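You operate a simulated robot arm through the tools that you are given. There is no shell and no other tool.

Carry out the task below with a simulated robot arm. There is one attempt and no reset: what you move stays moved.

Task
Tip the leftover flour from the scale jug back into the big jar.
Fine: the jug ends empty on the bare end of the counter; the jar stays where it stands, its lid seated again. Glass breaks by a fall, a knock or a squeeze. Spill no more than 8 ml beside the ware in a pour or scoop. Drop, knock over, chip or crush nothing, keep fingers out of what shuts; spill no more than 20 ml in all. Set down upright: scale jug.
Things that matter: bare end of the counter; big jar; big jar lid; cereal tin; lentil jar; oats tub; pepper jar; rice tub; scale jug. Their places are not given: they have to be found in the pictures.

The check looks at the end state, three seconds after you hand in, the way a careful person would. Anything else that was tipped, shoved, dropped, spilled or broken makes it a failure. A push-on lid holds only when it is set on centred and level and pressed home; a screw cap is set on level and turned clockwise until tight.

Robot
A 6-joint arm with a two-finger parallel gripper, fixed in place. Base frame: the origin is on the floor under the middle of its stand, x ahead of it, y to its left, z up; the work surface is at about z = 950. Readings come in mm, degrees, newtons and seconds.
With the tool pointing down near the work surface it reaches from about 480 to 880 mm from the base axis. Its first joint turns from -115.0 to 115.0 degrees. Payload 4.2 kg.
The TCP is the grasp point between the finger pads, 23 mm short of the fingertips. In the tool frame z runs along the fingers and y along their closing line. Largest opening 94 mm; finger width 38, thickness 10; the body of the gripper, 54 by 96 mm, starts 39 mm behind the TCP.
Orientation is that of the tool frame in the base frame, as a unit quaternion [w, x, y, z]. With the fingers straight down and closing along the base's y, the tool's x points along the base's -x, its y along +y and its z along -z.

Tools
- The arm moves only by the tool nudge_tool. Its argument "targets" is a list that holds one entry, the list of rows, each a list of 7 numbers: the shift along the tool's x, y, z in mm, then the turn, a rotation vector about the tool's x, y, z in degrees, then the gripper command, from -1 (fully open) to 1 (shut), values between in proportion. In form: [[[dx, dy, dz, wx, wy, wz, gripper], ...]]. A call has 1 to 20 rows; each row shifts and turns the commanded pose from where the row before left it, along the tool's axes as they then stand. Each row takes 0.2 s and may step no farther than 50 mm and 8.6 degrees from the row before; otherwise, or with a gripper value out of range, the whole call is refused. Where a pose cannot be reached the arm comes as near as it can. A force on the tool above 50 N (or 10 N above the force at the start of the call, whichever is more), or a blocked arm, ends the call early, and 0.2 s more pass. The fingers move at their own pace (about 108 mm/s each) and stop on an object; they squeeze with about 42 N. The grip force told is the motor's: it shows also when the fingers shut on nothing. Time passes only in rows, and 0.2 s behind the last, so rows that do not move let the fingers close. It gives the time, the measured TCP pose, the force on the tool (base axes), the opening and the grip force at its end, in the units of the frame above (readings bear some noise), with the torque about the TCP (base axes, N m) and any sound that the robot's microphone picked up.
- Cameras (640 x 400 px; columns grow to the right, rows downward): "scene" is fixed at [219.3, -491.5, 1588.7]; the picture's right is [0.88, -0.48, 0.00], its down [-0.22, -0.41, -0.88] and it looks along [0.42, 0.78, -0.47] (base axes); focal length 305 px, centre (320, 200). "wrist" rides on the gripper at [86, 16, -75] in the tool frame; the picture's right is [-0.18, 0.98, 0.00], its down [-0.58, -0.11, -0.81] and it looks along [-0.79, -0.15, 0.59] (tool axes); focal length 243 px, centre (320, 200).
- camera(camera): a new picture of that camera. No time passes.
- move_column(by): slides the trunk up (or, below 0, down) by that many mm; the arm rides with it, the base frame stays. It gives what a move gives, with no picture.
- point_at(camera, pixels): for up to 12 pixels [column, row] of the newest picture of that camera ("zoom" is the newest enlarged one), the place [x, y, z] in the base frame of the surface seen there, good to about 2 mm, but the place of the scene camera against the robot may be out by one fixed shift of up to 12 mm in any direction. No time passes.
- close_up(camera, box): a new picture of the part [left, top, right, bottom] of that camera's present view, enlarged. No time passes.
- hand_in(): hands the job in; it is judged then, once.

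Open the gripper and draw the arm clear of the work before you hand the job in, unless the task says otherwise.

The tools are called after "Call:" as a command line: name --argument value ..., lists and objects as JSON in quotes. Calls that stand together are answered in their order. nudge_tool: Moves the arm, as the interface text tells. Its arguments: {"type":"object","properties":{"targets":{"type":"array","items":{"type":"array","items":{"type":"array","items":{"type":"number"}}}}},"required":["targets"]} The other tools are called the same way: move_column (by) moves the trunk up or down; camera (camera) takes a picture; point_at (camera, pixels) gives the place of the surface under pixels of a picture; close_up (camera, box) takes an enlarged picture of a part of a camera's view; hand_in () hands the job in.

At the start:

```text
t: 0.0
position: [497.7, 68.8, 1457.5]
ee_rot: [-0.001, -0.001, 1.0, 0.0]
ft_force: [0.9, 0.3, -0.9]
wrist_torque: [0.03, 0.02, 0.01]
opening: 93.9
finger_force: 0.0
trunk travel left (down, up): [-843.0, 147.0]
```

scene: 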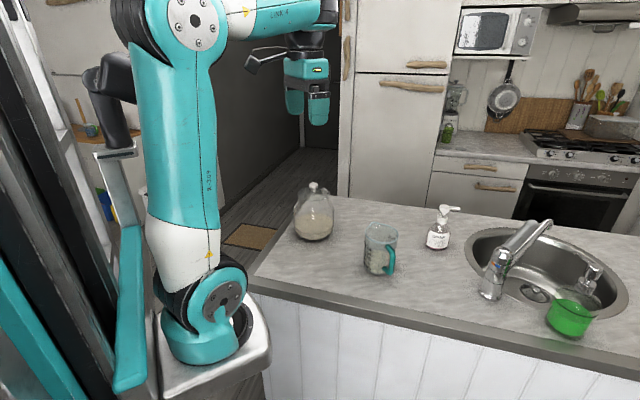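
wrist: 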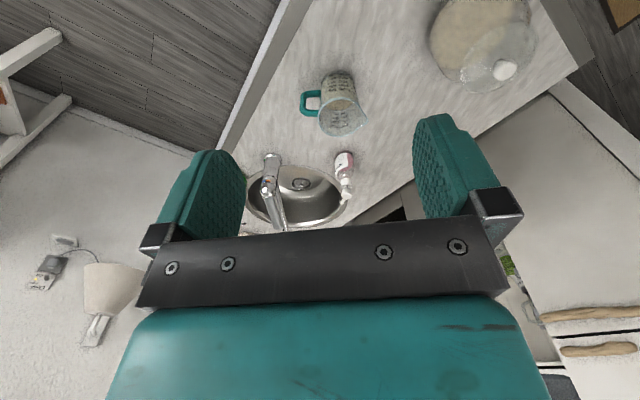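

The scene shows a big lidded jar near (314,212) and the scale jug with a teal handle near (380,250). I will take close-ups to see the details.

Call:
close_up --camera "scene" --box '[260, 160, 440, 290]'

Call:
close_up --camera "wrist" --box '[260, 0, 580, 200]'

```text
3.08 times, centred on (350, 225) of scene
```

zoom: 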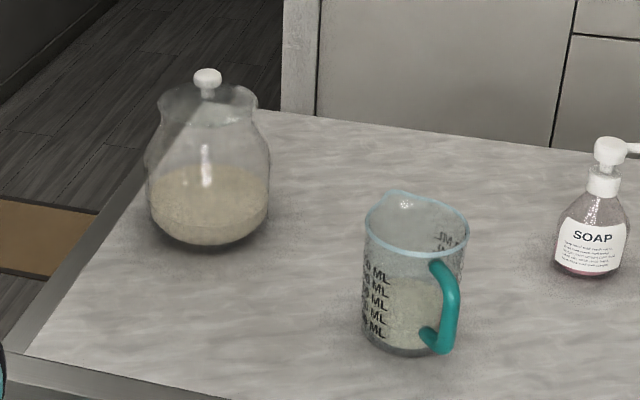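

```text
2.00 times, centred on (420, 100) of wrist
```

zoom: 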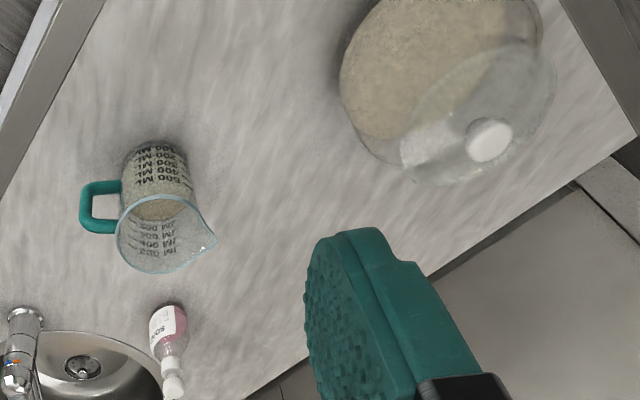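

I will locate points on the jar, jug, counter edges and soap in the scene picture and wrist picture.

Call:
camera --camera "scene"

Call:
camera --camera "wrist"

Call:
point_at --camera "scene" --pixels '[[313, 184], [313, 232], [372, 260], [390, 260], [392, 241], [382, 272], [438, 240], [340, 199], [250, 285], [345, 270], [620, 372], [490, 290]]'

Call:
point_at --camera "wrist" --pixels '[[504, 70], [470, 40], [310, 101], [340, 118], [338, 85], [300, 8], [580, 65], [400, 80], [345, 165], [300, 183], [222, 160], [260, 150]]'

```text
taken
```

scene: 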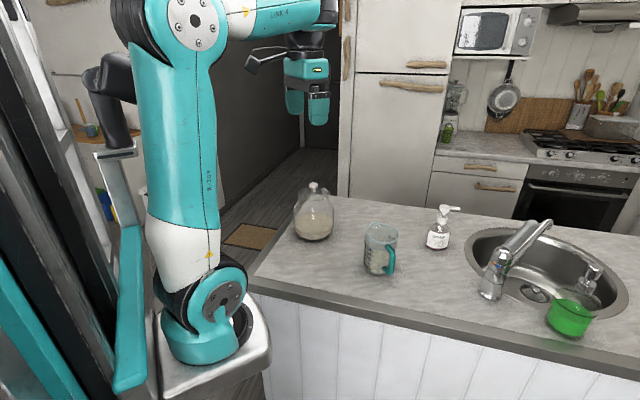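

```text
taken
```

wrist: 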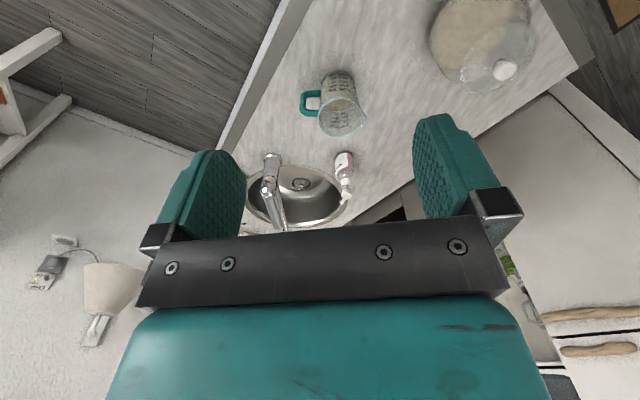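

```text
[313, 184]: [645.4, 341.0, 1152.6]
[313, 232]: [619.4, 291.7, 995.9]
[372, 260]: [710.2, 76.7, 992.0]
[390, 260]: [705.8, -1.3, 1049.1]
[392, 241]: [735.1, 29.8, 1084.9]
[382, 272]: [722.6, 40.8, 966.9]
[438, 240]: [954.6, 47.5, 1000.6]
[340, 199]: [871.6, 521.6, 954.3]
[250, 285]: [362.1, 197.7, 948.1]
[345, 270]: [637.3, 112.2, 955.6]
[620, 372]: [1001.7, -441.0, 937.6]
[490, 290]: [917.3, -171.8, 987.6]
```

```text
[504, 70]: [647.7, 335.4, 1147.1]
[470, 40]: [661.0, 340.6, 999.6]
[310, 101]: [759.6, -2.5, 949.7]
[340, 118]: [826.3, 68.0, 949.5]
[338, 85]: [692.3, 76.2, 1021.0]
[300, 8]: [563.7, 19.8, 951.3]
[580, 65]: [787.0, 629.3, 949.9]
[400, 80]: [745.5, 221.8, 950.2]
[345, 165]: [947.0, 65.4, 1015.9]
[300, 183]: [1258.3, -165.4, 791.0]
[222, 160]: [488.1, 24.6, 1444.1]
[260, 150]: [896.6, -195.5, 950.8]
```

The counter runs diagonally: its left end edge goes from about (362,198) to (787,629), with the jar near (647,336) and jug near (715,45). The other listed things (tins, tubs) are not visible, so I look around with the wrist camera by turning the tool about its axis.

Call:
nudge_tool --targets '[[[0, 0, 0, 0, 0, -8, -1], [0, 0, 0, 0, 0, -8, -1], [0, 0, 0, 0, 0, -8, -1], [0, 0, 0, 0, 0, -8, -1], [0, 0, 0, 0, 0, -8, -1], [0, 0, 0, 0, 0, -8, -1], [0, 0, 0, 0, 0, -8, -1]]]'

Call:
camera --camera "wrist"

Call:
camera --camera "scene"

```text
t: 1.6
position: [498.1, 69.8, 1457.1]
ee_rot: [0.001, -0.47, 0.883, -0.001]
ft_force: [0.0, 0.2, -0.3]
wrist_torque: [-0.01, -0.02, -0.01]
opening: 93.9
finger_force: 0.1
trunk travel left (down, up): [-843.0, 147.0]
```

```text
taken
```

wrist: 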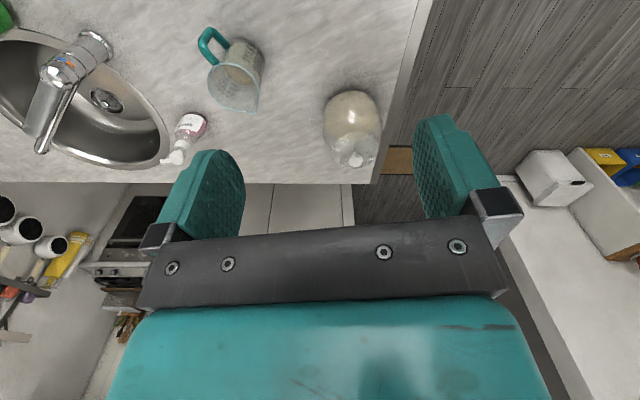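

```text
taken
```

scene: 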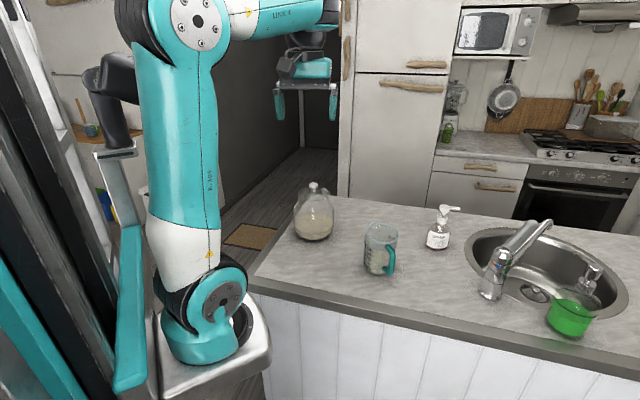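

Turned 56°, the wrist view shows the left end of the counter (edge near column 400) bare but for the jar, and some white unit with yellow/blue things at the right (600,170). I turn farther to see it.

Call:
nudge_tool --targets '[[[0, 0, 0, 0, 0, -8, -1], [0, 0, 0, 0, 0, -8, -1], [0, 0, 0, 0, 0, -8, -1], [0, 0, 0, 0, 0, -8, -1], [0, 0, 0, 0, 0, -8, -1], [0, 0, 0, 0, 0, -8, -1], [0, 0, 0, 0, 0, -8, -1]]]'

Call:
camera --camera "wrist"

```text
t: 3.2
position: [498.6, 70.6, 1457.9]
ee_rot: [0.0, 0.829, -0.559, 0.0]
ft_force: [-0.4, 0.2, -0.3]
wrist_torque: [0.02, 0.03, 0.04]
opening: 94.0
finger_force: 0.1
trunk travel left (down, up): [-843.0, 147.0]
```

```text
taken
```

wrist: 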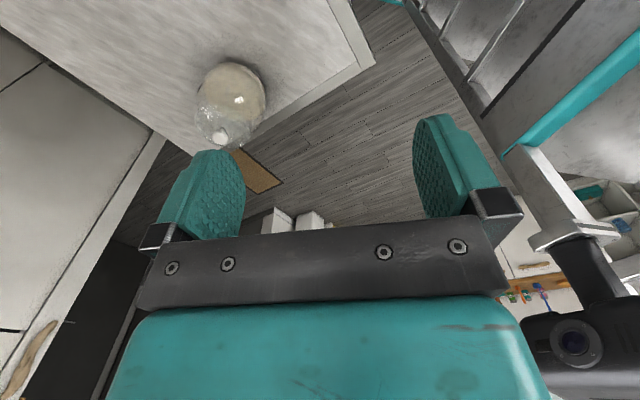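

No tins on that side; only the jar at the counter's left end. I turn back the other way to see the right part of the counter.

Call:
nudge_tool --targets '[[[0, 0, 0, 0, 0, 8.5, -1], [0, 0, 0, 0, 0, 8.5, -1], [0, 0, 0, 0, 0, 8.5, -1], [0, 0, 0, 0, 0, 8.5, -1], [0, 0, 0, 0, 0, 8.5, -1], [0, 0, 0, 0, 0, 8.5, -1], [0, 0, 0, 0, 0, 8.5, -1], [0, 0, 0, 0, 0, 8.5, -1], [0, 0, 0, 0, 0, 8.5, -1], [0, 0, 0, 0, 0, 8.5, -1], [0, 0, 0, 0, 0, 8.5, -1], [0, 0, 0, 0, 0, 8.5, -1], [0, 0, 0, 0, 0, 8.5, -1], [0, 0, 0, 0, 0, 8.5, -1], [0, 0, 0, 0, 0, 8.5, -1], [0, 0, 0, 0, 0, 8.5, -1], [0, 0, 0, 0, 0, 8.5, -1], [0, 0, 0, 0, 0, 8.5, -1], [0, 0, 0, 0, 0, 8.5, -1]]]'

Call:
camera --camera "wrist"

```text
t: 7.2
position: [498.0, 69.7, 1456.7]
ee_rot: [0.0, 0.419, 0.908, -0.001]
ft_force: [0.1, -0.5, 0.2]
wrist_torque: [0.03, 0.01, -0.01]
opening: 94.1
finger_force: 0.1
trunk travel left (down, up): [-843.0, 147.0]
```

```text
taken
```

wrist: 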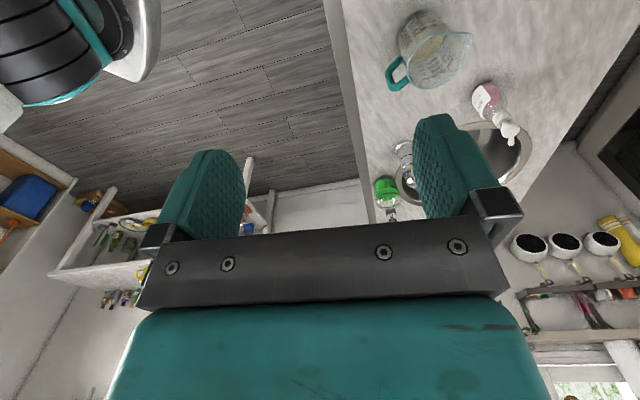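

I see the right-hand side partly hidden behind the finger. I tilt the camera upward by 34° to see the right end of the counter.

Call:
nudge_tool --targets '[[[0, 0, 0, 0, -8.5, 0, -1], [0, 0, 0, 0, -8.5, 0, -1], [0, 0, 0, 0, -8.5, 0, -1], [0, 0, 0, 0, -8.5, 0, -1]]]'

Call:
camera --camera "wrist"

```text
t: 8.2
position: [497.6, 69.9, 1456.5]
ee_rot: [0.0, 0.419, 0.908, 0.0]
ft_force: [0.4, 0.0, 0.1]
wrist_torque: [0.02, -0.01, 0.02]
opening: 94.2
finger_force: 0.0
out of reach, approached as far as the arm can: row 1, 2, 3, 4
trunk travel left (down, up): [-843.0, 147.0]
```

```text
taken
```

wrist: 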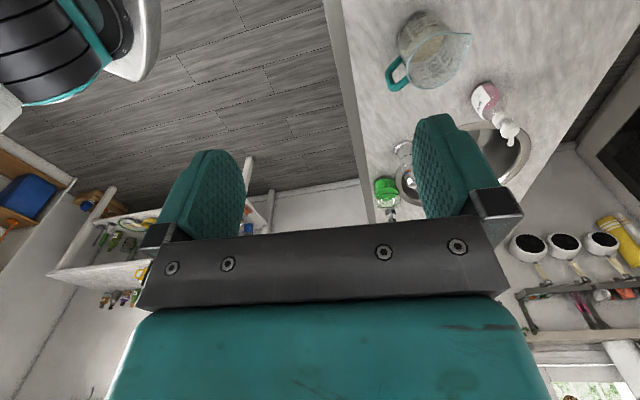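

The tilt is not reachable there. The left end in front of the jar is clearly bare and reachable, so that's the target end. I turn the tool back to straight and move to about 150 mm above the knob at (647,336,1150) for a close look.

Call:
nudge_tool --targets '[[[0, 0, 0, 0, 0, -8.27, -1], [0, 0, 0, 0, 0, -8.27, -1], [0, 0, 0, 0, 0, -8.27, -1], [0, 0, 0, 0, 0, -8.27, -1], [0, 0, 0, 0, 0, -8.27, -1], [0, 0, 0, 0, 0, -8.27, -1], [-16.6, 29.6, 17.0, 0, 0, 0, -1], [-16.6, 29.6, 17.0, 0, 0, 0, -1], [-16.6, 29.6, 17.0, 0, 0, 0, -1], [-16.6, 29.6, 17.0, 0, 0, 0, -1], [-16.6, 29.6, 17.0, 0, 0, 0, -1], [-16.6, 29.6, 17.0, 0, 0, 0, -1], [-16.6, 29.6, 17.0, 0, 0, 0, -1], [-16.6, 29.6, 17.0, 0, 0, 0, -1], [-16.6, 29.6, 17.0, 0, 0, 0, -1]]]'

Call:
camera --camera "wrist"

Call:
camera --camera "scene"

```text
t: 11.4
position: [648.1, 336.3, 1304.0]
ee_rot: [0.0, 0.0, 1.0, 0.0]
ft_force: [-1.1, 0.3, 1.5]
wrist_torque: [0.01, -0.04, -0.01]
opening: 93.8
finger_force: 0.0
trunk travel left (down, up): [-843.0, 147.0]
```

```text
taken
```

wrist: 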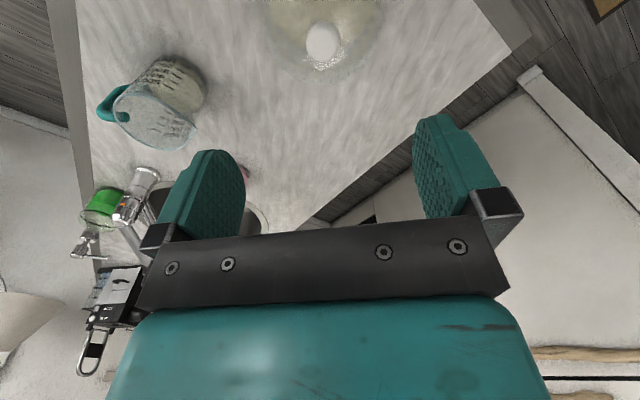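

```text
taken
```

scene: 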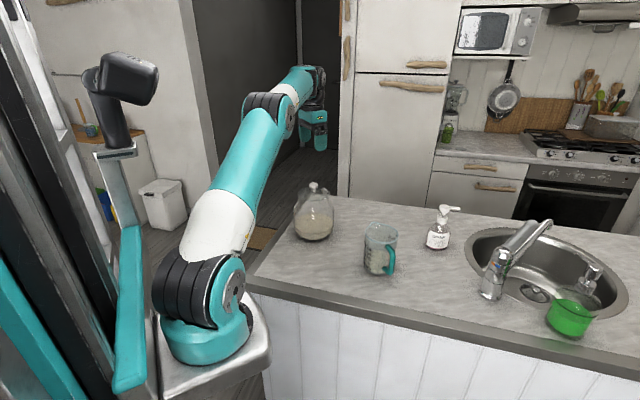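

The knob shows at (323,42), under the tool. I back off 150 mm along -x to see the whole jar and its lid from the wrist camera.

Call:
nudge_tool --targets '[[[37, 0, 0, 0, 0, 0, -1], [37, 0, 0, 0, 0, 0, -1], [37, 0, 0, 0, 0, 0, -1], [37, 0, 0, 0, 0, 0, -1]]]'

Call:
close_up --camera "wrist" --box '[230, 20, 420, 200]'

Call:
camera --camera "wrist"

```text
t: 12.4
position: [499.4, 336.7, 1307.2]
ee_rot: [0.0, -0.001, 1.0, 0.0]
ft_force: [0.1, -0.6, -0.6]
wrist_torque: [0.02, 0.02, -0.02]
opening: 94.2
finger_force: 0.1
trunk travel left (down, up): [-843.0, 147.0]
```

```text
2.22 times, centred on (325, 110) of wrist
```

zoom: 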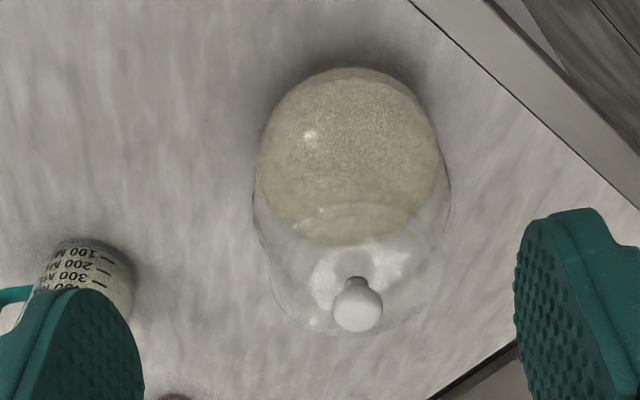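

```text
taken
```

wrist: 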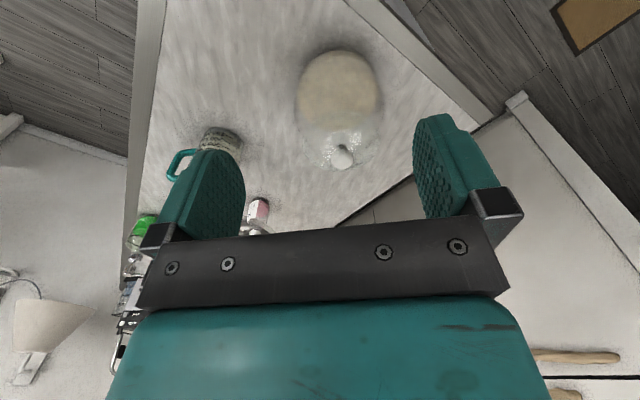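

In the zoom the knob is at (358,305) and the lid's outline spans about columns 270–440. I query points on the knob and lid edges.

Call:
point_at --camera "zoom" --pixels '[[358, 313], [337, 305], [380, 305], [358, 330], [356, 282], [320, 332], [275, 285], [438, 285], [345, 235], [320, 262], [258, 160], [440, 150]]'

Call:
close_up --camera "wrist" --box '[300, 120, 390, 180]'

```text
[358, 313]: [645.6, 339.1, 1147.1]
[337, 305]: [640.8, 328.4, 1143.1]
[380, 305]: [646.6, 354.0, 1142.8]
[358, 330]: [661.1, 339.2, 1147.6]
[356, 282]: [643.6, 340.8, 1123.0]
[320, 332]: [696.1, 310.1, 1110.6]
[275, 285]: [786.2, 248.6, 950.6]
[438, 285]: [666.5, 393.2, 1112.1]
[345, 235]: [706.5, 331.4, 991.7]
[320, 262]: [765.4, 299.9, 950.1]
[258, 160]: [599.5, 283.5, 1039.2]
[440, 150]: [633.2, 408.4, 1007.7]
```

```text
6.67 times, centred on (345, 150) of wrist
```

zoom: 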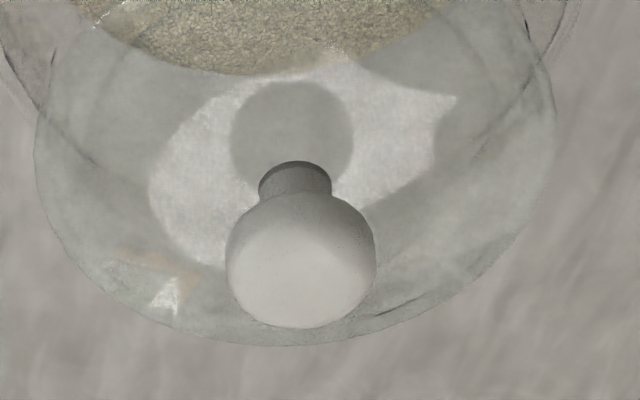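

The knob is a mushroom on a neck (neck near (295,180), head width about 150 zoom px). I query its edges and the lid rim's edges in this zoom.

Call:
point_at --camera "zoom" --pixels '[[230, 262], [372, 262], [300, 322], [300, 260], [300, 205], [295, 178], [290, 340], [40, 150], [550, 130], [80, 260], [480, 270], [300, 130]]'

```text
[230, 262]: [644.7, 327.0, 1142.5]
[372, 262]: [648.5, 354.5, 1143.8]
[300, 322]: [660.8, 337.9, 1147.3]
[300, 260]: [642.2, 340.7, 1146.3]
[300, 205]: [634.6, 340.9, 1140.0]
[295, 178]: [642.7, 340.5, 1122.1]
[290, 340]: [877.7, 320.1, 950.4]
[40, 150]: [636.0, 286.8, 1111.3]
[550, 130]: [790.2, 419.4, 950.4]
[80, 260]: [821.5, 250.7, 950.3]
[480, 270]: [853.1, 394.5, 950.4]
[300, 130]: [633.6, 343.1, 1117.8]
```

The knob centre is about (648,340.5), its head from z≈1130 to 1147, lid surface ≈1115. I move over it and descend to TCP z≈1200 first.

Call:
nudge_tool --targets '[[[-37.15, 0.95, 0, 0, 0, 0, -1], [-37.15, 0.95, 0, 0, 0, 0, -1], [-37.15, 0.95, 0, 0, 0, 0, -1], [-37.15, 0.95, 0, 0, 0, 0, -1], [0, 0, 35, 0, 0, 0, -1], [0, 0, 35, 0, 0, 0, -1], [0, 0, 30, 0, 0, 0, -1], [0, 0, 0, 0, 0, 0, -1]]]'

Call:
camera --camera "wrist"

Call:
close_up --camera "scene" --box '[260, 110, 380, 250]'

```text
t: 14.2
position: [646.2, 341.2, 1205.1]
ee_rot: [0.0, 0.0, 1.0, -0.001]
ft_force: [0.4, 0.9, 0.2]
wrist_torque: [0.03, 0.0, -0.04]
opening: 94.0
finger_force: 0.1
trunk travel left (down, up): [-843.0, 147.0]
```

```text
taken
```

wrist: 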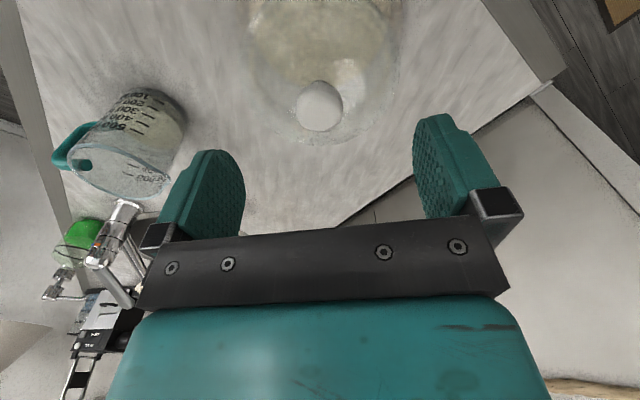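

```text
2.86 times, centred on (320, 180) of scene
```

zoom: 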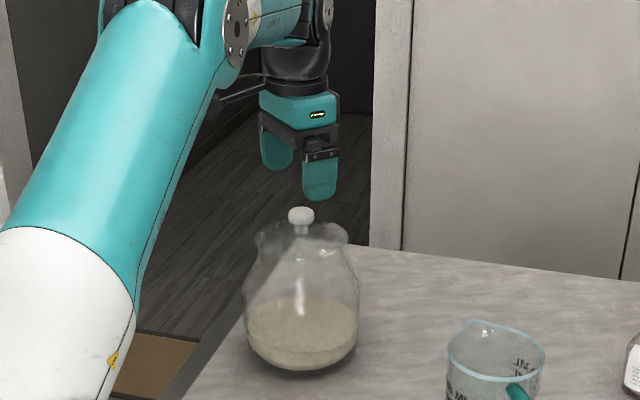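

The knob is centred between the fingers at (320,105). I descend 59 mm to about z=1146, keeping fingertips above the lid glass.

Call:
nudge_tool --targets '[[[0, 0, 20, 0, 0, 0, -1], [0, 0, 20, 0, 0, 0, -1], [0, 0, 12, 0, 0, 0, -1], [0, 0, 7, 0, 0, 0, -1], [0, 0, 0, 0, 0, 0, -1]]]'

Call:
camera --camera "wrist"

Call:
close_up --camera "scene" --box '[280, 140, 360, 230]'

```text
t: 15.4
position: [647.0, 340.1, 1144.4]
ee_rot: [-0.001, -0.001, 1.0, -0.002]
ft_force: [0.0, 0.0, 0.3]
wrist_torque: [0.02, -0.02, -0.01]
opening: 94.0
finger_force: 0.1
trunk travel left (down, up): [-843.0, 147.0]
```

```text
taken
```

wrist: 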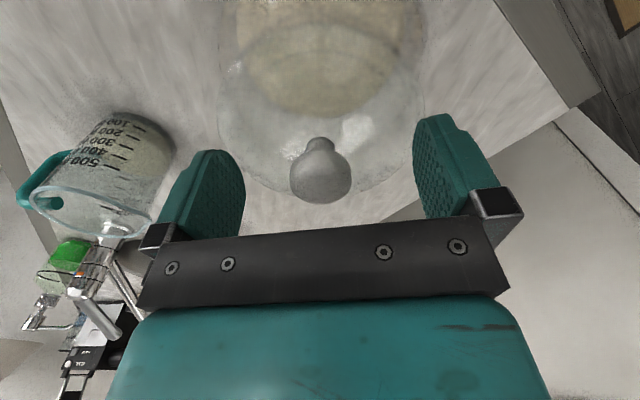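

```text
4.44 times, centred on (320, 185) of scene
```

zoom: 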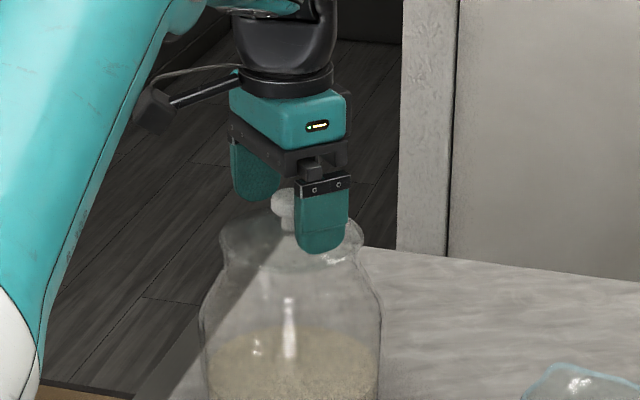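

Fingers straddle the knob with tips above the lid glass. I close the gripper on the knob without moving.

Call:
nudge_tool --targets '[[[0, 0, 0, 0, 0, 0, 0.3], [0, 0, 0, 0, 0, 0, 0.5], [0, 0, 0, 0, 0, 0, 1], [0, 0, 0, 0, 0, 0, 1], [0, 0, 0, 0, 0, 0, 1]]]'

Call:
camera --camera "wrist"

```text
t: 16.6
position: [647.0, 339.6, 1145.4]
ee_rot: [0.0, -0.001, 1.0, 0.0]
ft_force: [-0.1, 0.6, -0.7]
wrist_torque: [-0.03, 0.0, -0.02]
opening: 29.1
finger_force: 41.8
trunk travel left (down, up): [-843.0, 147.0]
```

```text
taken
```

wrist: 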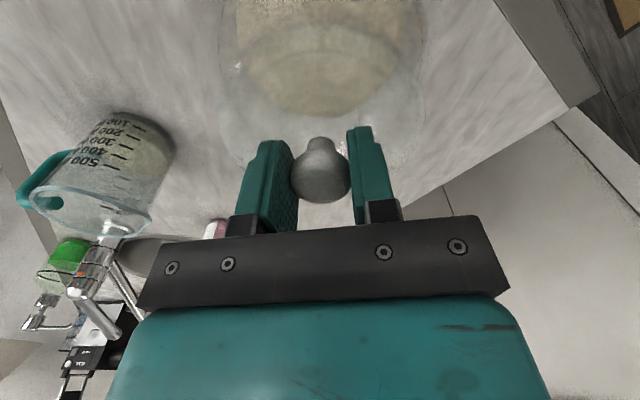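

The knob is held at 29.1 mm opening with 41.8 N. I lift slowly in small steps and watch the force.

Call:
nudge_tool --targets '[[[0, 0, -2, 0, 0, 0, 1], [0, 0, -2, 0, 0, 0, 1], [0, 0, -2, 0, 0, 0, 1], [0, 0, -3, 0, 0, 0, 1], [0, 0, -3, 0, 0, 0, 1], [0, 0, -4, 0, 0, 0, 1]]]'

Call:
close_up --camera "scene" --box '[270, 140, 370, 240]'

```text
t: 18.0
position: [647.9, 340.0, 1162.7]
ee_rot: [0.0, -0.001, 1.0, 0.001]
ft_force: [0.6, 0.8, -0.3]
wrist_torque: [0.01, 0.01, 0.0]
opening: 29.4
finger_force: 42.1
trunk travel left (down, up): [-843.0, 147.0]
```

```text
4.00 times, centred on (320, 190) of scene
```

zoom: 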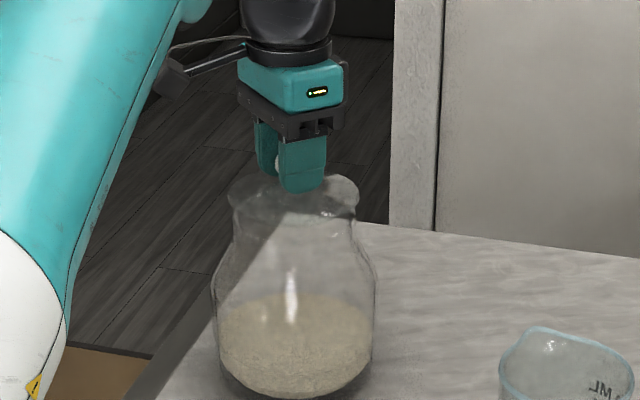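

Force stays near zero, so the lid appears to come off. I check the scene to make sure the jar itself stays standing.

Call:
close_up --camera "scene" --box '[250, 150, 410, 280]'

Call:
camera --camera "wrist"

```text
3.08 times, centred on (330, 215) of scene
```

zoom: 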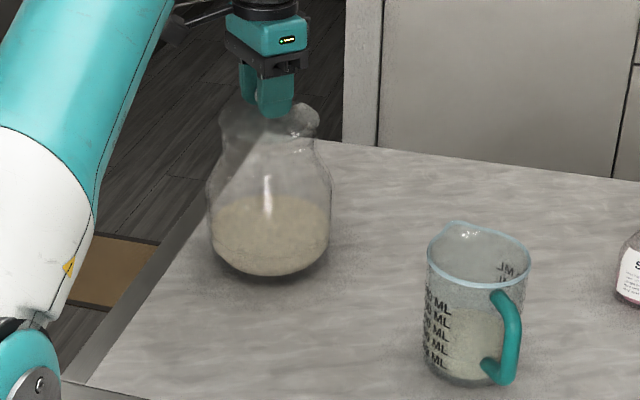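

```text
taken
```

wrist: 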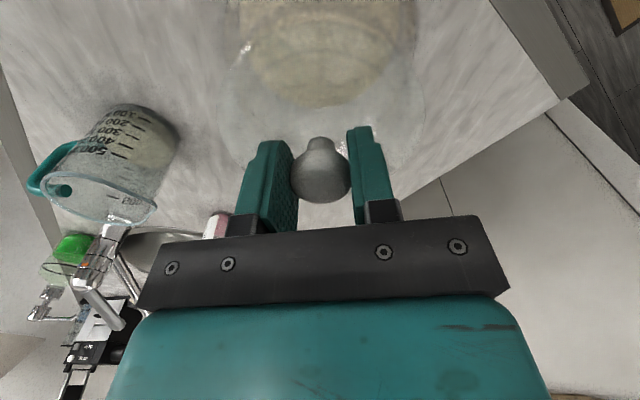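

The jar's base is still at scene row ≈240, so only the lid moved. I lift it another 60 mm.

Call:
nudge_tool --targets '[[[0, 0, -10, 0, 0, 0, 1], [0, 0, -15, 0, 0, 0, 1], [0, 0, -20, 0, 0, 0, 1], [0, 0, -25, 0, 0, 0, 1], [0, 0, 0, 0, 0, 0, 1]]]'

Call:
close_up --camera "scene" --box '[250, 120, 410, 250]'

Call:
camera --camera "wrist"

```text
t: 19.2
position: [648.5, 341.7, 1230.5]
ee_rot: [0.0, -0.001, 1.0, 0.0]
ft_force: [0.3, 0.2, -0.7]
wrist_torque: [0.01, 0.02, 0.02]
opening: 29.4
finger_force: 42.2
trunk travel left (down, up): [-843.0, 147.0]
```

```text
3.08 times, centred on (330, 185) of scene
```

zoom: 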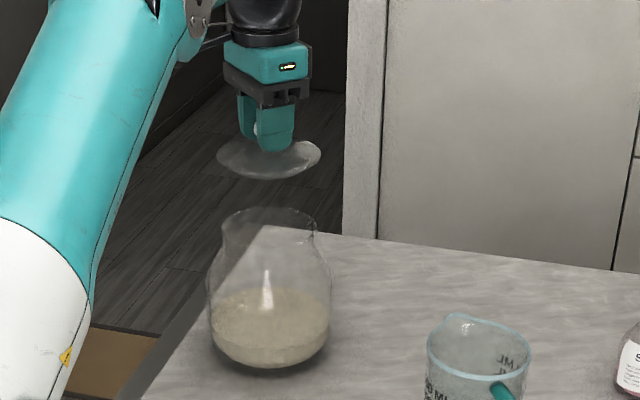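

```text
taken
```

wrist: 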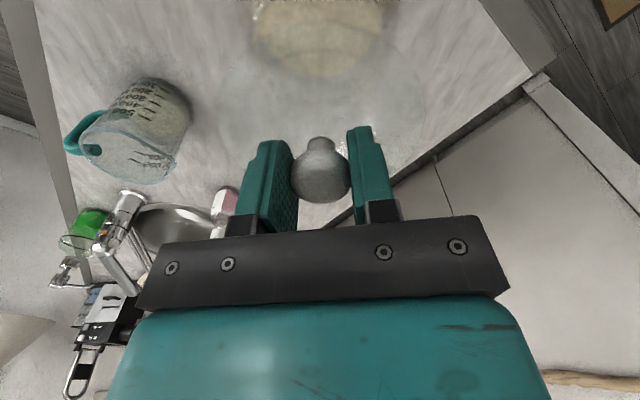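

The lid is off and hanging level. I carry it to the free spot near (760,190) between jar and jug, and lower to TCP z≈1060.

Call:
nudge_tool --targets '[[[-22.3, -30.3, 0, 0, 0, 0, 1], [-22.3, -30.3, 0, 0, 0, 0, 1], [-22.3, -30.3, 0, 0, 0, 0, 1], [-22.3, -30.3, 0, 0, 0, 0, 1], [-22.3, -30.3, 0, 0, 0, 0, 1], [0, 0, 35, 0, 0, 0, 1], [0, 0, 35, 0, 0, 0, 1], [0, 0, 35, 0, 0, 0, 1], [0, 0, 35, 0, 0, 0, 1], [0, 0, 30, 0, 0, 0, 1], [0, 0, 0, 0, 0, 0, 1]]]'

Call:
camera --camera "scene"

Call:
close_up --camera "scene" --box '[290, 150, 450, 280]'

Call:
camera --camera "wrist"

```text
t: 21.6
position: [758.1, 191.7, 1062.7]
ee_rot: [0.001, -0.001, 1.0, 0.0]
ft_force: [-0.3, -0.2, -0.6]
wrist_torque: [0.03, 0.0, -0.02]
opening: 29.3
finger_force: 41.9
trunk travel left (down, up): [-843.0, 147.0]
```

```text
taken
```

scene: 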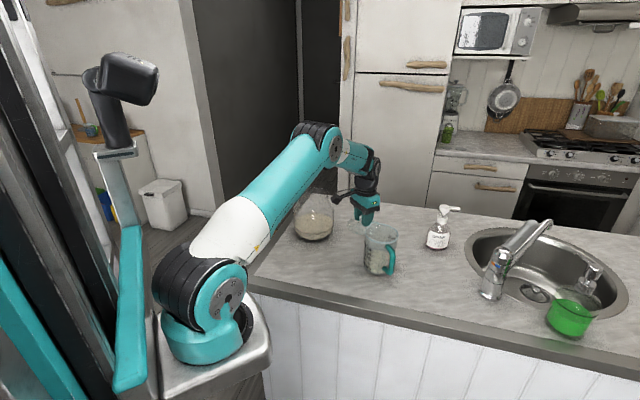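

```text
3.08 times, centred on (370, 215) of scene
```

zoom: 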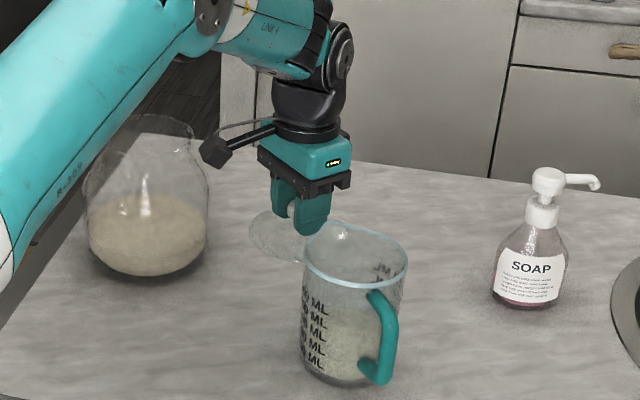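

```text
taken
```

wrist: 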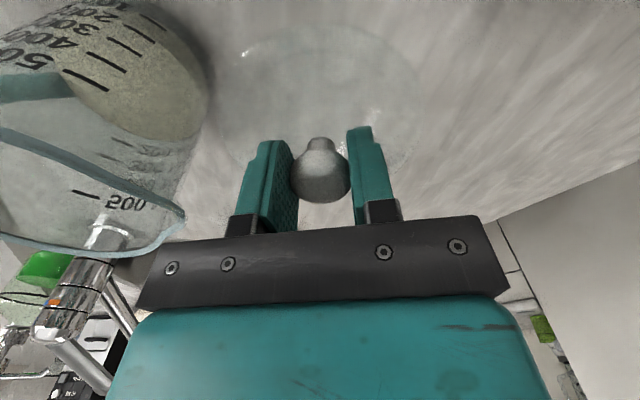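

I check clearance to the jug: I query the spout tip at wrist (180,222), rim and the jug's body points.

Call:
point_at --camera "wrist" --pixels '[[182, 215], [165, 198], [100, 240], [205, 90], [60, 160], [170, 240], [320, 30], [240, 120], [400, 130]]'

Call:
point_at --camera "zoom" --pixels '[[340, 224], [307, 262], [405, 262], [360, 287], [306, 340], [345, 384], [365, 378], [385, 370], [370, 293], [393, 305], [398, 330], [390, 265]]'

```text
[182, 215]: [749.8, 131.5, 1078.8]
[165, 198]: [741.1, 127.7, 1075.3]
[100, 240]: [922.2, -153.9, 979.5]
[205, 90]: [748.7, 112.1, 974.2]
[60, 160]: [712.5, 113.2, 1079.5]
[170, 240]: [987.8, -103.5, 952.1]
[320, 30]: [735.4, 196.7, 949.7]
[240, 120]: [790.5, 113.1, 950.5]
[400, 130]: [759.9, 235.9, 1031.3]
```

```text
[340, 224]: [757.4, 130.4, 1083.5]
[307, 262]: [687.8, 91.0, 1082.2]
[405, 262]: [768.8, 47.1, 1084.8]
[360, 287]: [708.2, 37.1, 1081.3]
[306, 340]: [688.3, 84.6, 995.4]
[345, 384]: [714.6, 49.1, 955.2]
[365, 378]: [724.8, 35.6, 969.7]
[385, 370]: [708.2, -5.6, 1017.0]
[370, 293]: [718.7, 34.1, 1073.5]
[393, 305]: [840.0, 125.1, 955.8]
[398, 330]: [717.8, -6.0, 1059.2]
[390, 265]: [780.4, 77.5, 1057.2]
```

The spout tip is at (750,131.5), so the gripper body would come close there. I shift the lid to about (775,225), then lower to TCP z≈1020.

Call:
nudge_tool --targets '[[[-8.5, 17, 0, 0, 0, 0, 1], [-8.5, 17, 0, 0, 0, 0, 1], [0, 0, 20, 0, 0, 0, 1], [0, 0, 15, 0, 0, 0, 1], [0, 0, 8, 0, 0, 0, 1], [0, 0, 0, 0, 0, 0, 1]]]'

Call:
close_up --camera "scene" --box '[320, 180, 420, 260]'

Call:
camera --camera "wrist"

```text
t: 23.0
position: [775.9, 224.8, 1020.0]
ee_rot: [0.0, -0.001, 1.0, 0.001]
ft_force: [-0.4, 0.0, -0.1]
wrist_torque: [-0.01, 0.01, -0.02]
opening: 29.0
finger_force: 41.9
trunk travel left (down, up): [-843.0, 147.0]
```

```text
5.00 times, centred on (370, 220) of scene
```

zoom: 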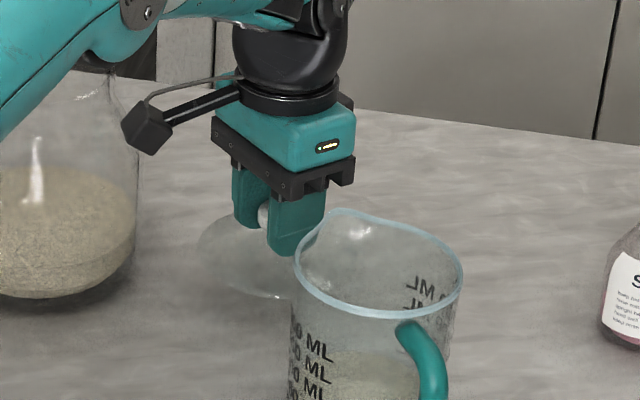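

```text
taken
```

wrist: 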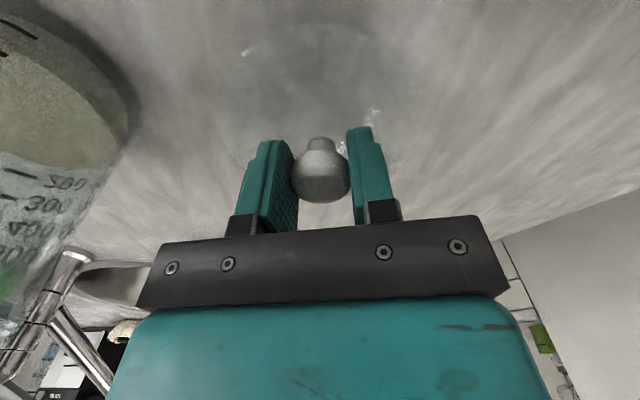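

The lid hangs just above the counter, clear of jug and jar. I lower in 2 mm steps and watch the force.

Call:
nudge_tool --targets '[[[0, 0, 2, 0, 0, 0, 1], [0, 0, 2, 0, 0, 0, 1], [0, 0, 2, 0, 0, 0, 1], [0, 0, 2, 0, 0, 0, 1], [0, 0, 0, 0, 0, 0, 1]]]'

```text
t: 24.2
position: [775.2, 224.3, 1009.8]
ee_rot: [0.0, -0.001, 1.0, 0.0]
ft_force: [0.0, -0.2, -1.0]
wrist_torque: [0.03, 0.01, 0.01]
opening: 28.9
finger_force: 42.0
trunk travel left (down, up): [-843.0, 147.0]
```

No contact yet at z=1009.8. I lower further in small steps.

Call:
nudge_tool --targets '[[[0, 0, 2, 0, 0, 0, 1], [0, 0, 2, 0, 0, 0, 1], [0, 0, 2, 0, 0, 0, 1], [0, 0, 0, 0, 0, 0, 1]]]'

Call:
close_up --camera "scene" --box '[320, 180, 420, 260]'

```text
t: 25.2
position: [775.1, 222.9, 1004.5]
ee_rot: [-0.001, 0.0, 1.0, 0.0]
ft_force: [-0.3, 0.7, 0.1]
wrist_torque: [0.01, 0.02, 0.0]
opening: 29.2
finger_force: 42.1
trunk travel left (down, up): [-843.0, 147.0]
```

```text
5.00 times, centred on (370, 220) of scene
```

zoom: 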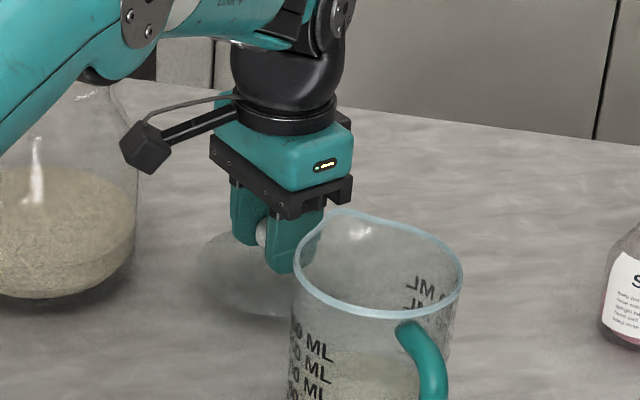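

Still no contact force at 1004.5. I continue with 1.5 mm steps.

Call:
nudge_tool --targets '[[[0, 0, 1.5, 0, 0, 0, 1], [0, 0, 1.5, 0, 0, 0, 1], [0, 0, 1.5, 0, 0, 0, 1], [0, 0, 0, 0, 0, 0, 1]]]'

```text
t: 26.2
position: [774.7, 222.7, 1001.1]
ee_rot: [0.0, -0.001, 1.0, 0.0]
ft_force: [-0.2, -0.5, -0.4]
wrist_torque: [-0.03, 0.01, 0.01]
opening: 29.1
finger_force: 41.8
trunk travel left (down, up): [-843.0, 147.0]
```

Call:
nudge_tool --targets '[[[0, 0, 1.5, 0, 0, 0, 1], [0, 0, 1.5, 0, 0, 0, 1], [0, 0, 1.5, 0, 0, 0, 1], [0, 0, 0, 0, 0, 0, 1]]]'

```text
t: 27.2
position: [775.5, 222.7, 997.8]
ee_rot: [0.001, 0.0, 1.0, 0.0]
ft_force: [-0.2, -1.2, 4.3]
wrist_torque: [0.13, 0.03, 0.0]
opening: 29.1
finger_force: 42.4
trunk travel left (down, up): [-843.0, 147.0]
```

The lid touches the counter (4.3 N at z=997.8). I open the gripper and rise away.

Call:
nudge_tool --targets '[[[0, 0, 0, 0, 0, 0, 0.2], [0, 0, 0, 0, 0, 0, -0.3], [0, 0, 0, 0, 0, 0, -1], [0, 0, 0, 0, 0, 0, -1], [0, 0, -30, 0, 0, 0, -1], [0, 0, -40, 0, 0, 0, -1], [0, 0, -40, 0, 0, 0, -1], [0, 0, -40, 0, 0, 0, -1], [0, 0, -40, 0, 0, 0, -1], [0, 0, -40, 0, 0, 0, -1]]]'

Call:
camera --camera "scene"

Call:
camera --camera "wrist"

```text
t: 29.4
position: [776.6, 221.8, 1227.6]
ee_rot: [0.0, -0.002, 1.0, 0.0]
ft_force: [0.1, 0.1, 0.3]
wrist_torque: [-0.02, 0.02, 0.03]
opening: 93.7
finger_force: 0.1
trunk travel left (down, up): [-843.0, 147.0]
```

```text
taken
```

scene: 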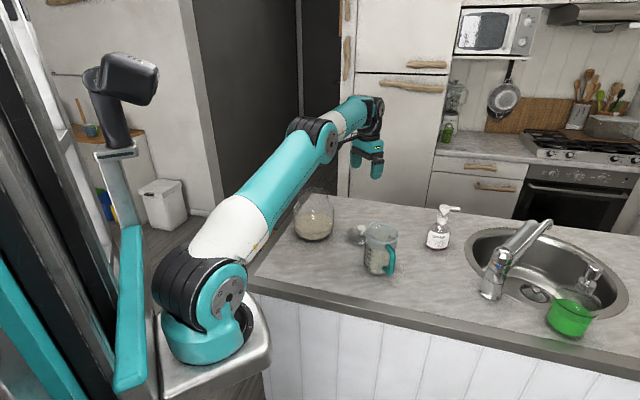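

```text
taken
```

wrist: 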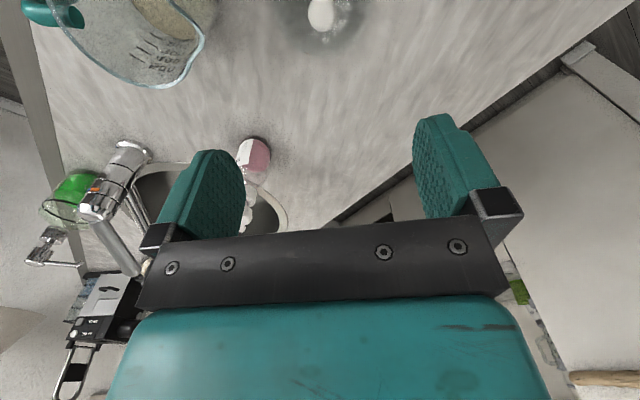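

The lid stands upright on the counter. Now I move back to view the jug closely, to TCP about (560,60,1250).

Call:
nudge_tool --targets '[[[30.9, -23.1, -3, 0, 0, 0, -1], [30.9, -23.1, -3, 0, 0, 0, -1], [30.9, -23.1, -3, 0, 0, 0, -1], [30.9, -23.1, -3, 0, 0, 0, -1], [30.9, -23.1, -3, 0, 0, 0, -1], [30.9, -23.1, -3, 0, 0, 0, -1], [30.9, -23.1, -3, 0, 0, 0, -1], [0, 0, 0, 0, 0, 0, -1]]]'

Call:
camera --camera "wrist"

Call:
close_up --camera "wrist" --box '[240, 50, 440, 200]'

```text
t: 31.2
position: [559.1, 62.6, 1247.3]
ee_rot: [-0.001, -0.001, 1.0, 0.0]
ft_force: [-1.0, 0.0, -0.2]
wrist_torque: [-0.03, -0.03, 0.0]
opening: 94.1
finger_force: 0.0
trunk travel left (down, up): [-843.0, 147.0]
```

```text
taken
```

wrist: 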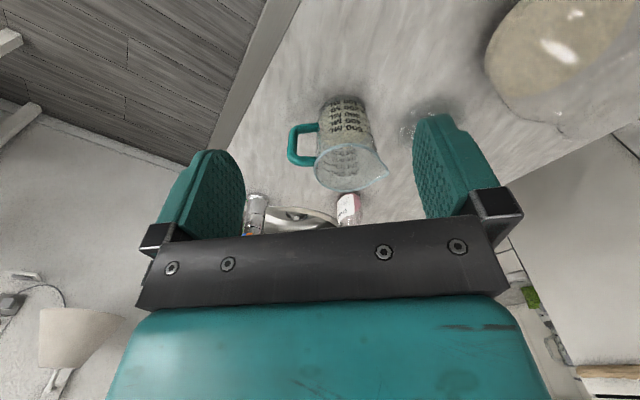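

```text
2.67 times, centred on (340, 125) of wrist
```

zoom: 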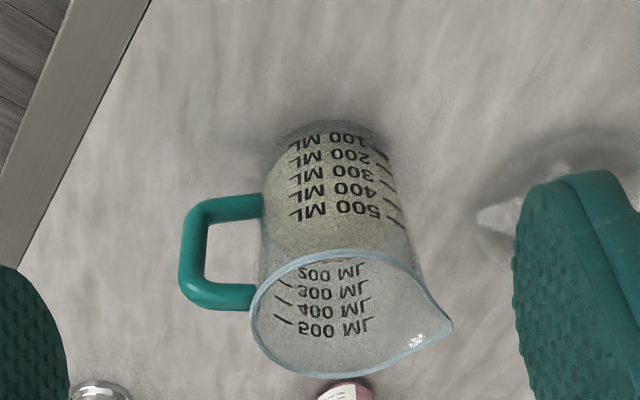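

The jug is well in view: handle's vertical bar near zoom (193,255), spout at (448,325). I query points on the handle, rim and base.

Call:
point_at --camera "zoom" --pixels '[[195, 220], [192, 255], [192, 290], [220, 300], [245, 302], [220, 205], [248, 203], [183, 255], [206, 255], [225, 310], [195, 305], [198, 200]]'

Call:
point_at --camera "zoom" --pixels '[[253, 325], [330, 252], [350, 377], [448, 325], [425, 285], [290, 268], [285, 362], [410, 350], [400, 200], [275, 170], [330, 122], [300, 240]]'

```text
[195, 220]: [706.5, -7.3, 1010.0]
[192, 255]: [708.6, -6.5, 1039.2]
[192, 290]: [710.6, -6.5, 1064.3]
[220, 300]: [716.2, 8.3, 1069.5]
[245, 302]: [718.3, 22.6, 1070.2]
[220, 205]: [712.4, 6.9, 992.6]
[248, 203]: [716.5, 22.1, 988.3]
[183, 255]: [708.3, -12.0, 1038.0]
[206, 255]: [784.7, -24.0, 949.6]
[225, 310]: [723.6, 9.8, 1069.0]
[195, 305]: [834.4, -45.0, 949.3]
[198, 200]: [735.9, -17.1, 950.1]
```

```text
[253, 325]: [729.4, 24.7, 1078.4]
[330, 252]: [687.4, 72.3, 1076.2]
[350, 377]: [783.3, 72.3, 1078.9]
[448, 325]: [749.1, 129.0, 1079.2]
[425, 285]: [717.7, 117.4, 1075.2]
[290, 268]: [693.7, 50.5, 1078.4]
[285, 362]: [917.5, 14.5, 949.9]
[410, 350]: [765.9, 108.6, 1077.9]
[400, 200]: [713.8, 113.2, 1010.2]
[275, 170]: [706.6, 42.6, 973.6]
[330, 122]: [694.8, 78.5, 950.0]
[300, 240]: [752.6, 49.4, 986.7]
```

I now have jug geometry: axis ≈(735,72), rim radius 48, handle bar ≈(716,-6) with spout direction about 76°. To plan reach, I check where the arm's own base axis stands via scene points.

Call:
camera --camera "scene"

Call:
point_at --camera "scene" --pixels '[[200, 345], [195, 310], [230, 300], [175, 380], [255, 340], [165, 330], [220, 240], [60, 330], [130, 360], [20, 200], [110, 150], [240, 380]]'

```text
taken
```

scene: 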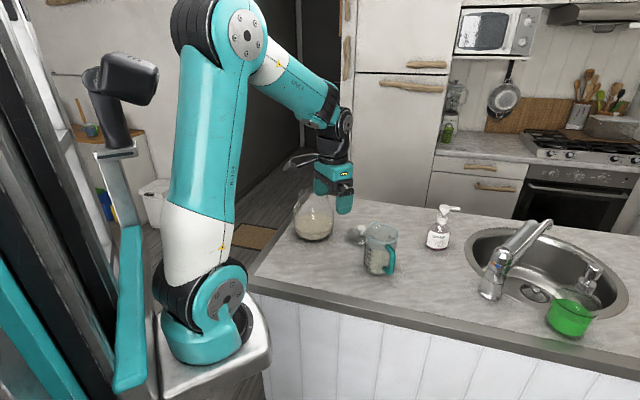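

```text
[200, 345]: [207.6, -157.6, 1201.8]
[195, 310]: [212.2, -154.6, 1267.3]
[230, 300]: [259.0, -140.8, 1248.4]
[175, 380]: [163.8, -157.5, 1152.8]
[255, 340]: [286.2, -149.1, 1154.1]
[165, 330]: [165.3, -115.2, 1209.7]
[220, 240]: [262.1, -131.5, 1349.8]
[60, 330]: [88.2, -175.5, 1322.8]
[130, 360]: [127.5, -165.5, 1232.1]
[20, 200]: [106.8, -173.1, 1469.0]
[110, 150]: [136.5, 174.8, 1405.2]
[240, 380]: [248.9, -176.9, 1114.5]
```

The arm's base axis lies near (236,-100). I plan to grip the handle's vertical bar with the tool horizontal (pointing +x, closing radially), so pouring is a roll about the tool axis. First I move to (620,0,1250) and spin the tool 180° about its axis.

Call:
nudge_tool --targets '[[[-30, -31, 0, 0, 0, 0, -1], [-31, -31, 0, 0, 0, 0, -1], [0, 0, 0, 0, 0, 8.5, -1], [0, 0, 0, 0, 0, 8.5, -1], [0, 0, 0, 0, 0, 8.5, -1], [0, 0, 0, 0, 0, 8.5, -1], [0, 0, 0, 0, 0, 8.5, -1], [0, 0, 0, 0, 0, 8.5, -1], [0, 0, 0, 0, 0, 8.5, -1], [0, 0, 0, 0, 0, 8.5, -1], [0, 0, 0, 0, 0, 8.5, -1], [0, 0, 0, 0, 0, 8.5, -1], [0, 0, 0, 0, 0, 8.5, -1], [0, 0, 0, 0, 0, 8.5, -1]]]'

Call:
camera --camera "scene"

```text
t: 34.2
position: [621.0, -0.2, 1245.8]
ee_rot: [0.0, 0.777, 0.629, 0.0]
ft_force: [0.1, -0.5, -0.2]
wrist_torque: [0.01, 0.01, 0.01]
opening: 94.1
finger_force: 0.0
trunk travel left (down, up): [-843.0, 147.0]
```

```text
taken
```

scene: 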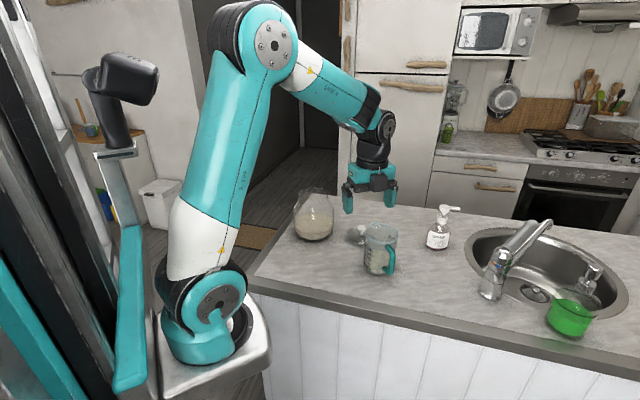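

The spin works (102° so far). I continue the remaining 78°.

Call:
nudge_tool --targets '[[[0, 0, 0, 0, 0, 7.8, -1], [0, 0, 0, 0, 0, 7.8, -1], [0, 0, 0, 0, 0, 7.8, -1], [0, 0, 0, 0, 0, 7.8, -1], [0, 0, 0, 0, 0, 7.8, -1], [0, 0, 0, 0, 0, 7.8, -1], [0, 0, 0, 0, 0, 7.8, -1], [0, 0, 0, 0, 0, 7.8, -1], [0, 0, 0, 0, 0, 7.8, -1], [0, 0, 0, 0, 0, 7.8, -1]]]'

Call:
camera --camera "wrist"

```text
t: 36.4
position: [640.3, -136.2, 1264.9]
ee_rot: [0.01, 1.0, 0.013, -0.001]
ft_force: [0.1, 0.3, 0.3]
wrist_torque: [-0.03, -0.03, 0.01]
opening: 94.0
finger_force: 0.0
out of reach, approached as far as the arm can: row 8, 9, 10
trunk travel left (down, up): [-843.0, 147.0]
```

```text
taken
```

wrist: 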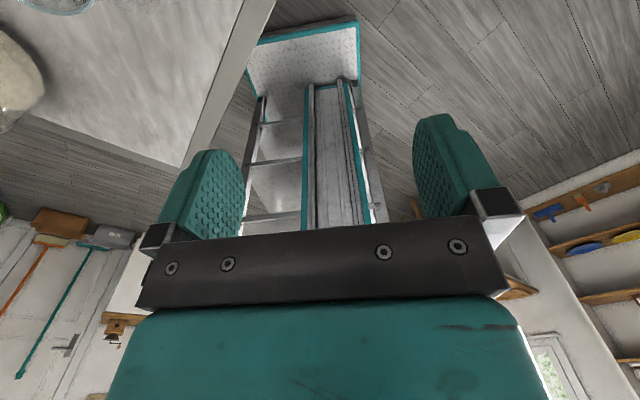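

The last joint reached its limit near 178° and the arm drifted to (640,-136,1265), clear of everything. I go back to the unspun orientation, where the camera hangs behind the tool; a pitched-down horizontal-ish grasp can work from there.

Call:
nudge_tool --targets '[[[0, 0, 0, 0, 0, -8.5, -1], [0, 0, 0, 0, 0, -8.5, -1], [0, 0, 0, 0, 0, -8.5, -1], [0, 0, 0, 0, 0, -8.5, -1], [0, 0, 0, 0, 0, -8.5, -1], [0, 0, 0, 0, 0, -8.5, -1], [0, 0, 0, 0, 0, -8.5, -1], [0, 0, 0, 0, 0, -8.5, -1], [0, 0, 0, 0, 0, -8.5, -1], [0, 0, 0, 0, 0, -8.5, -1], [0, 0, 0, 0, 0, -8.5, -1], [0, 0, 0, 0, 0, -8.5, -1], [0, 0, 0, 0, 0, -8.5, -1], [0, 0, 0, 0, 0, -8.5, -1], [0, 0, 0, 0, 0, -8.5, -1], [0, 0, 0, 0, 0, -8.5, -1], [0, 0, 0, 0, 0, -8.5, -1], [0, 0, 0, 0, 0, -8.5, -1], [0, 0, 0, 0, 0, -8.5, -1], [0, 0, 0, 0, 0, -8.5, -1]]]'

Call:
camera --camera "scene"

```text
t: 40.6
position: [640.9, -136.9, 1264.5]
ee_rot: [0.0, 0.084, 0.996, 0.0]
ft_force: [0.0, 0.6, 0.1]
wrist_torque: [0.03, 0.0, -0.01]
opening: 93.9
finger_force: 0.1
trunk travel left (down, up): [-843.0, 147.0]
```

```text
taken
```

scene: 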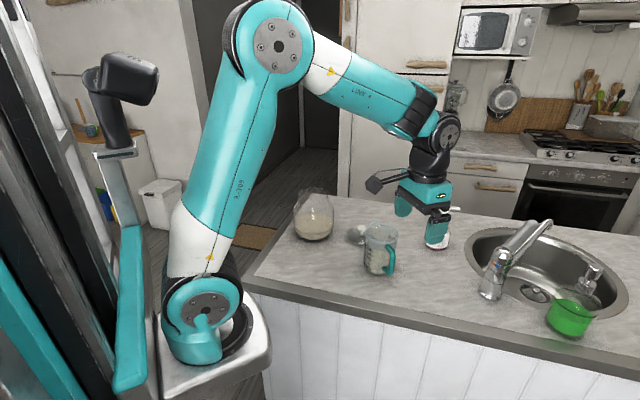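

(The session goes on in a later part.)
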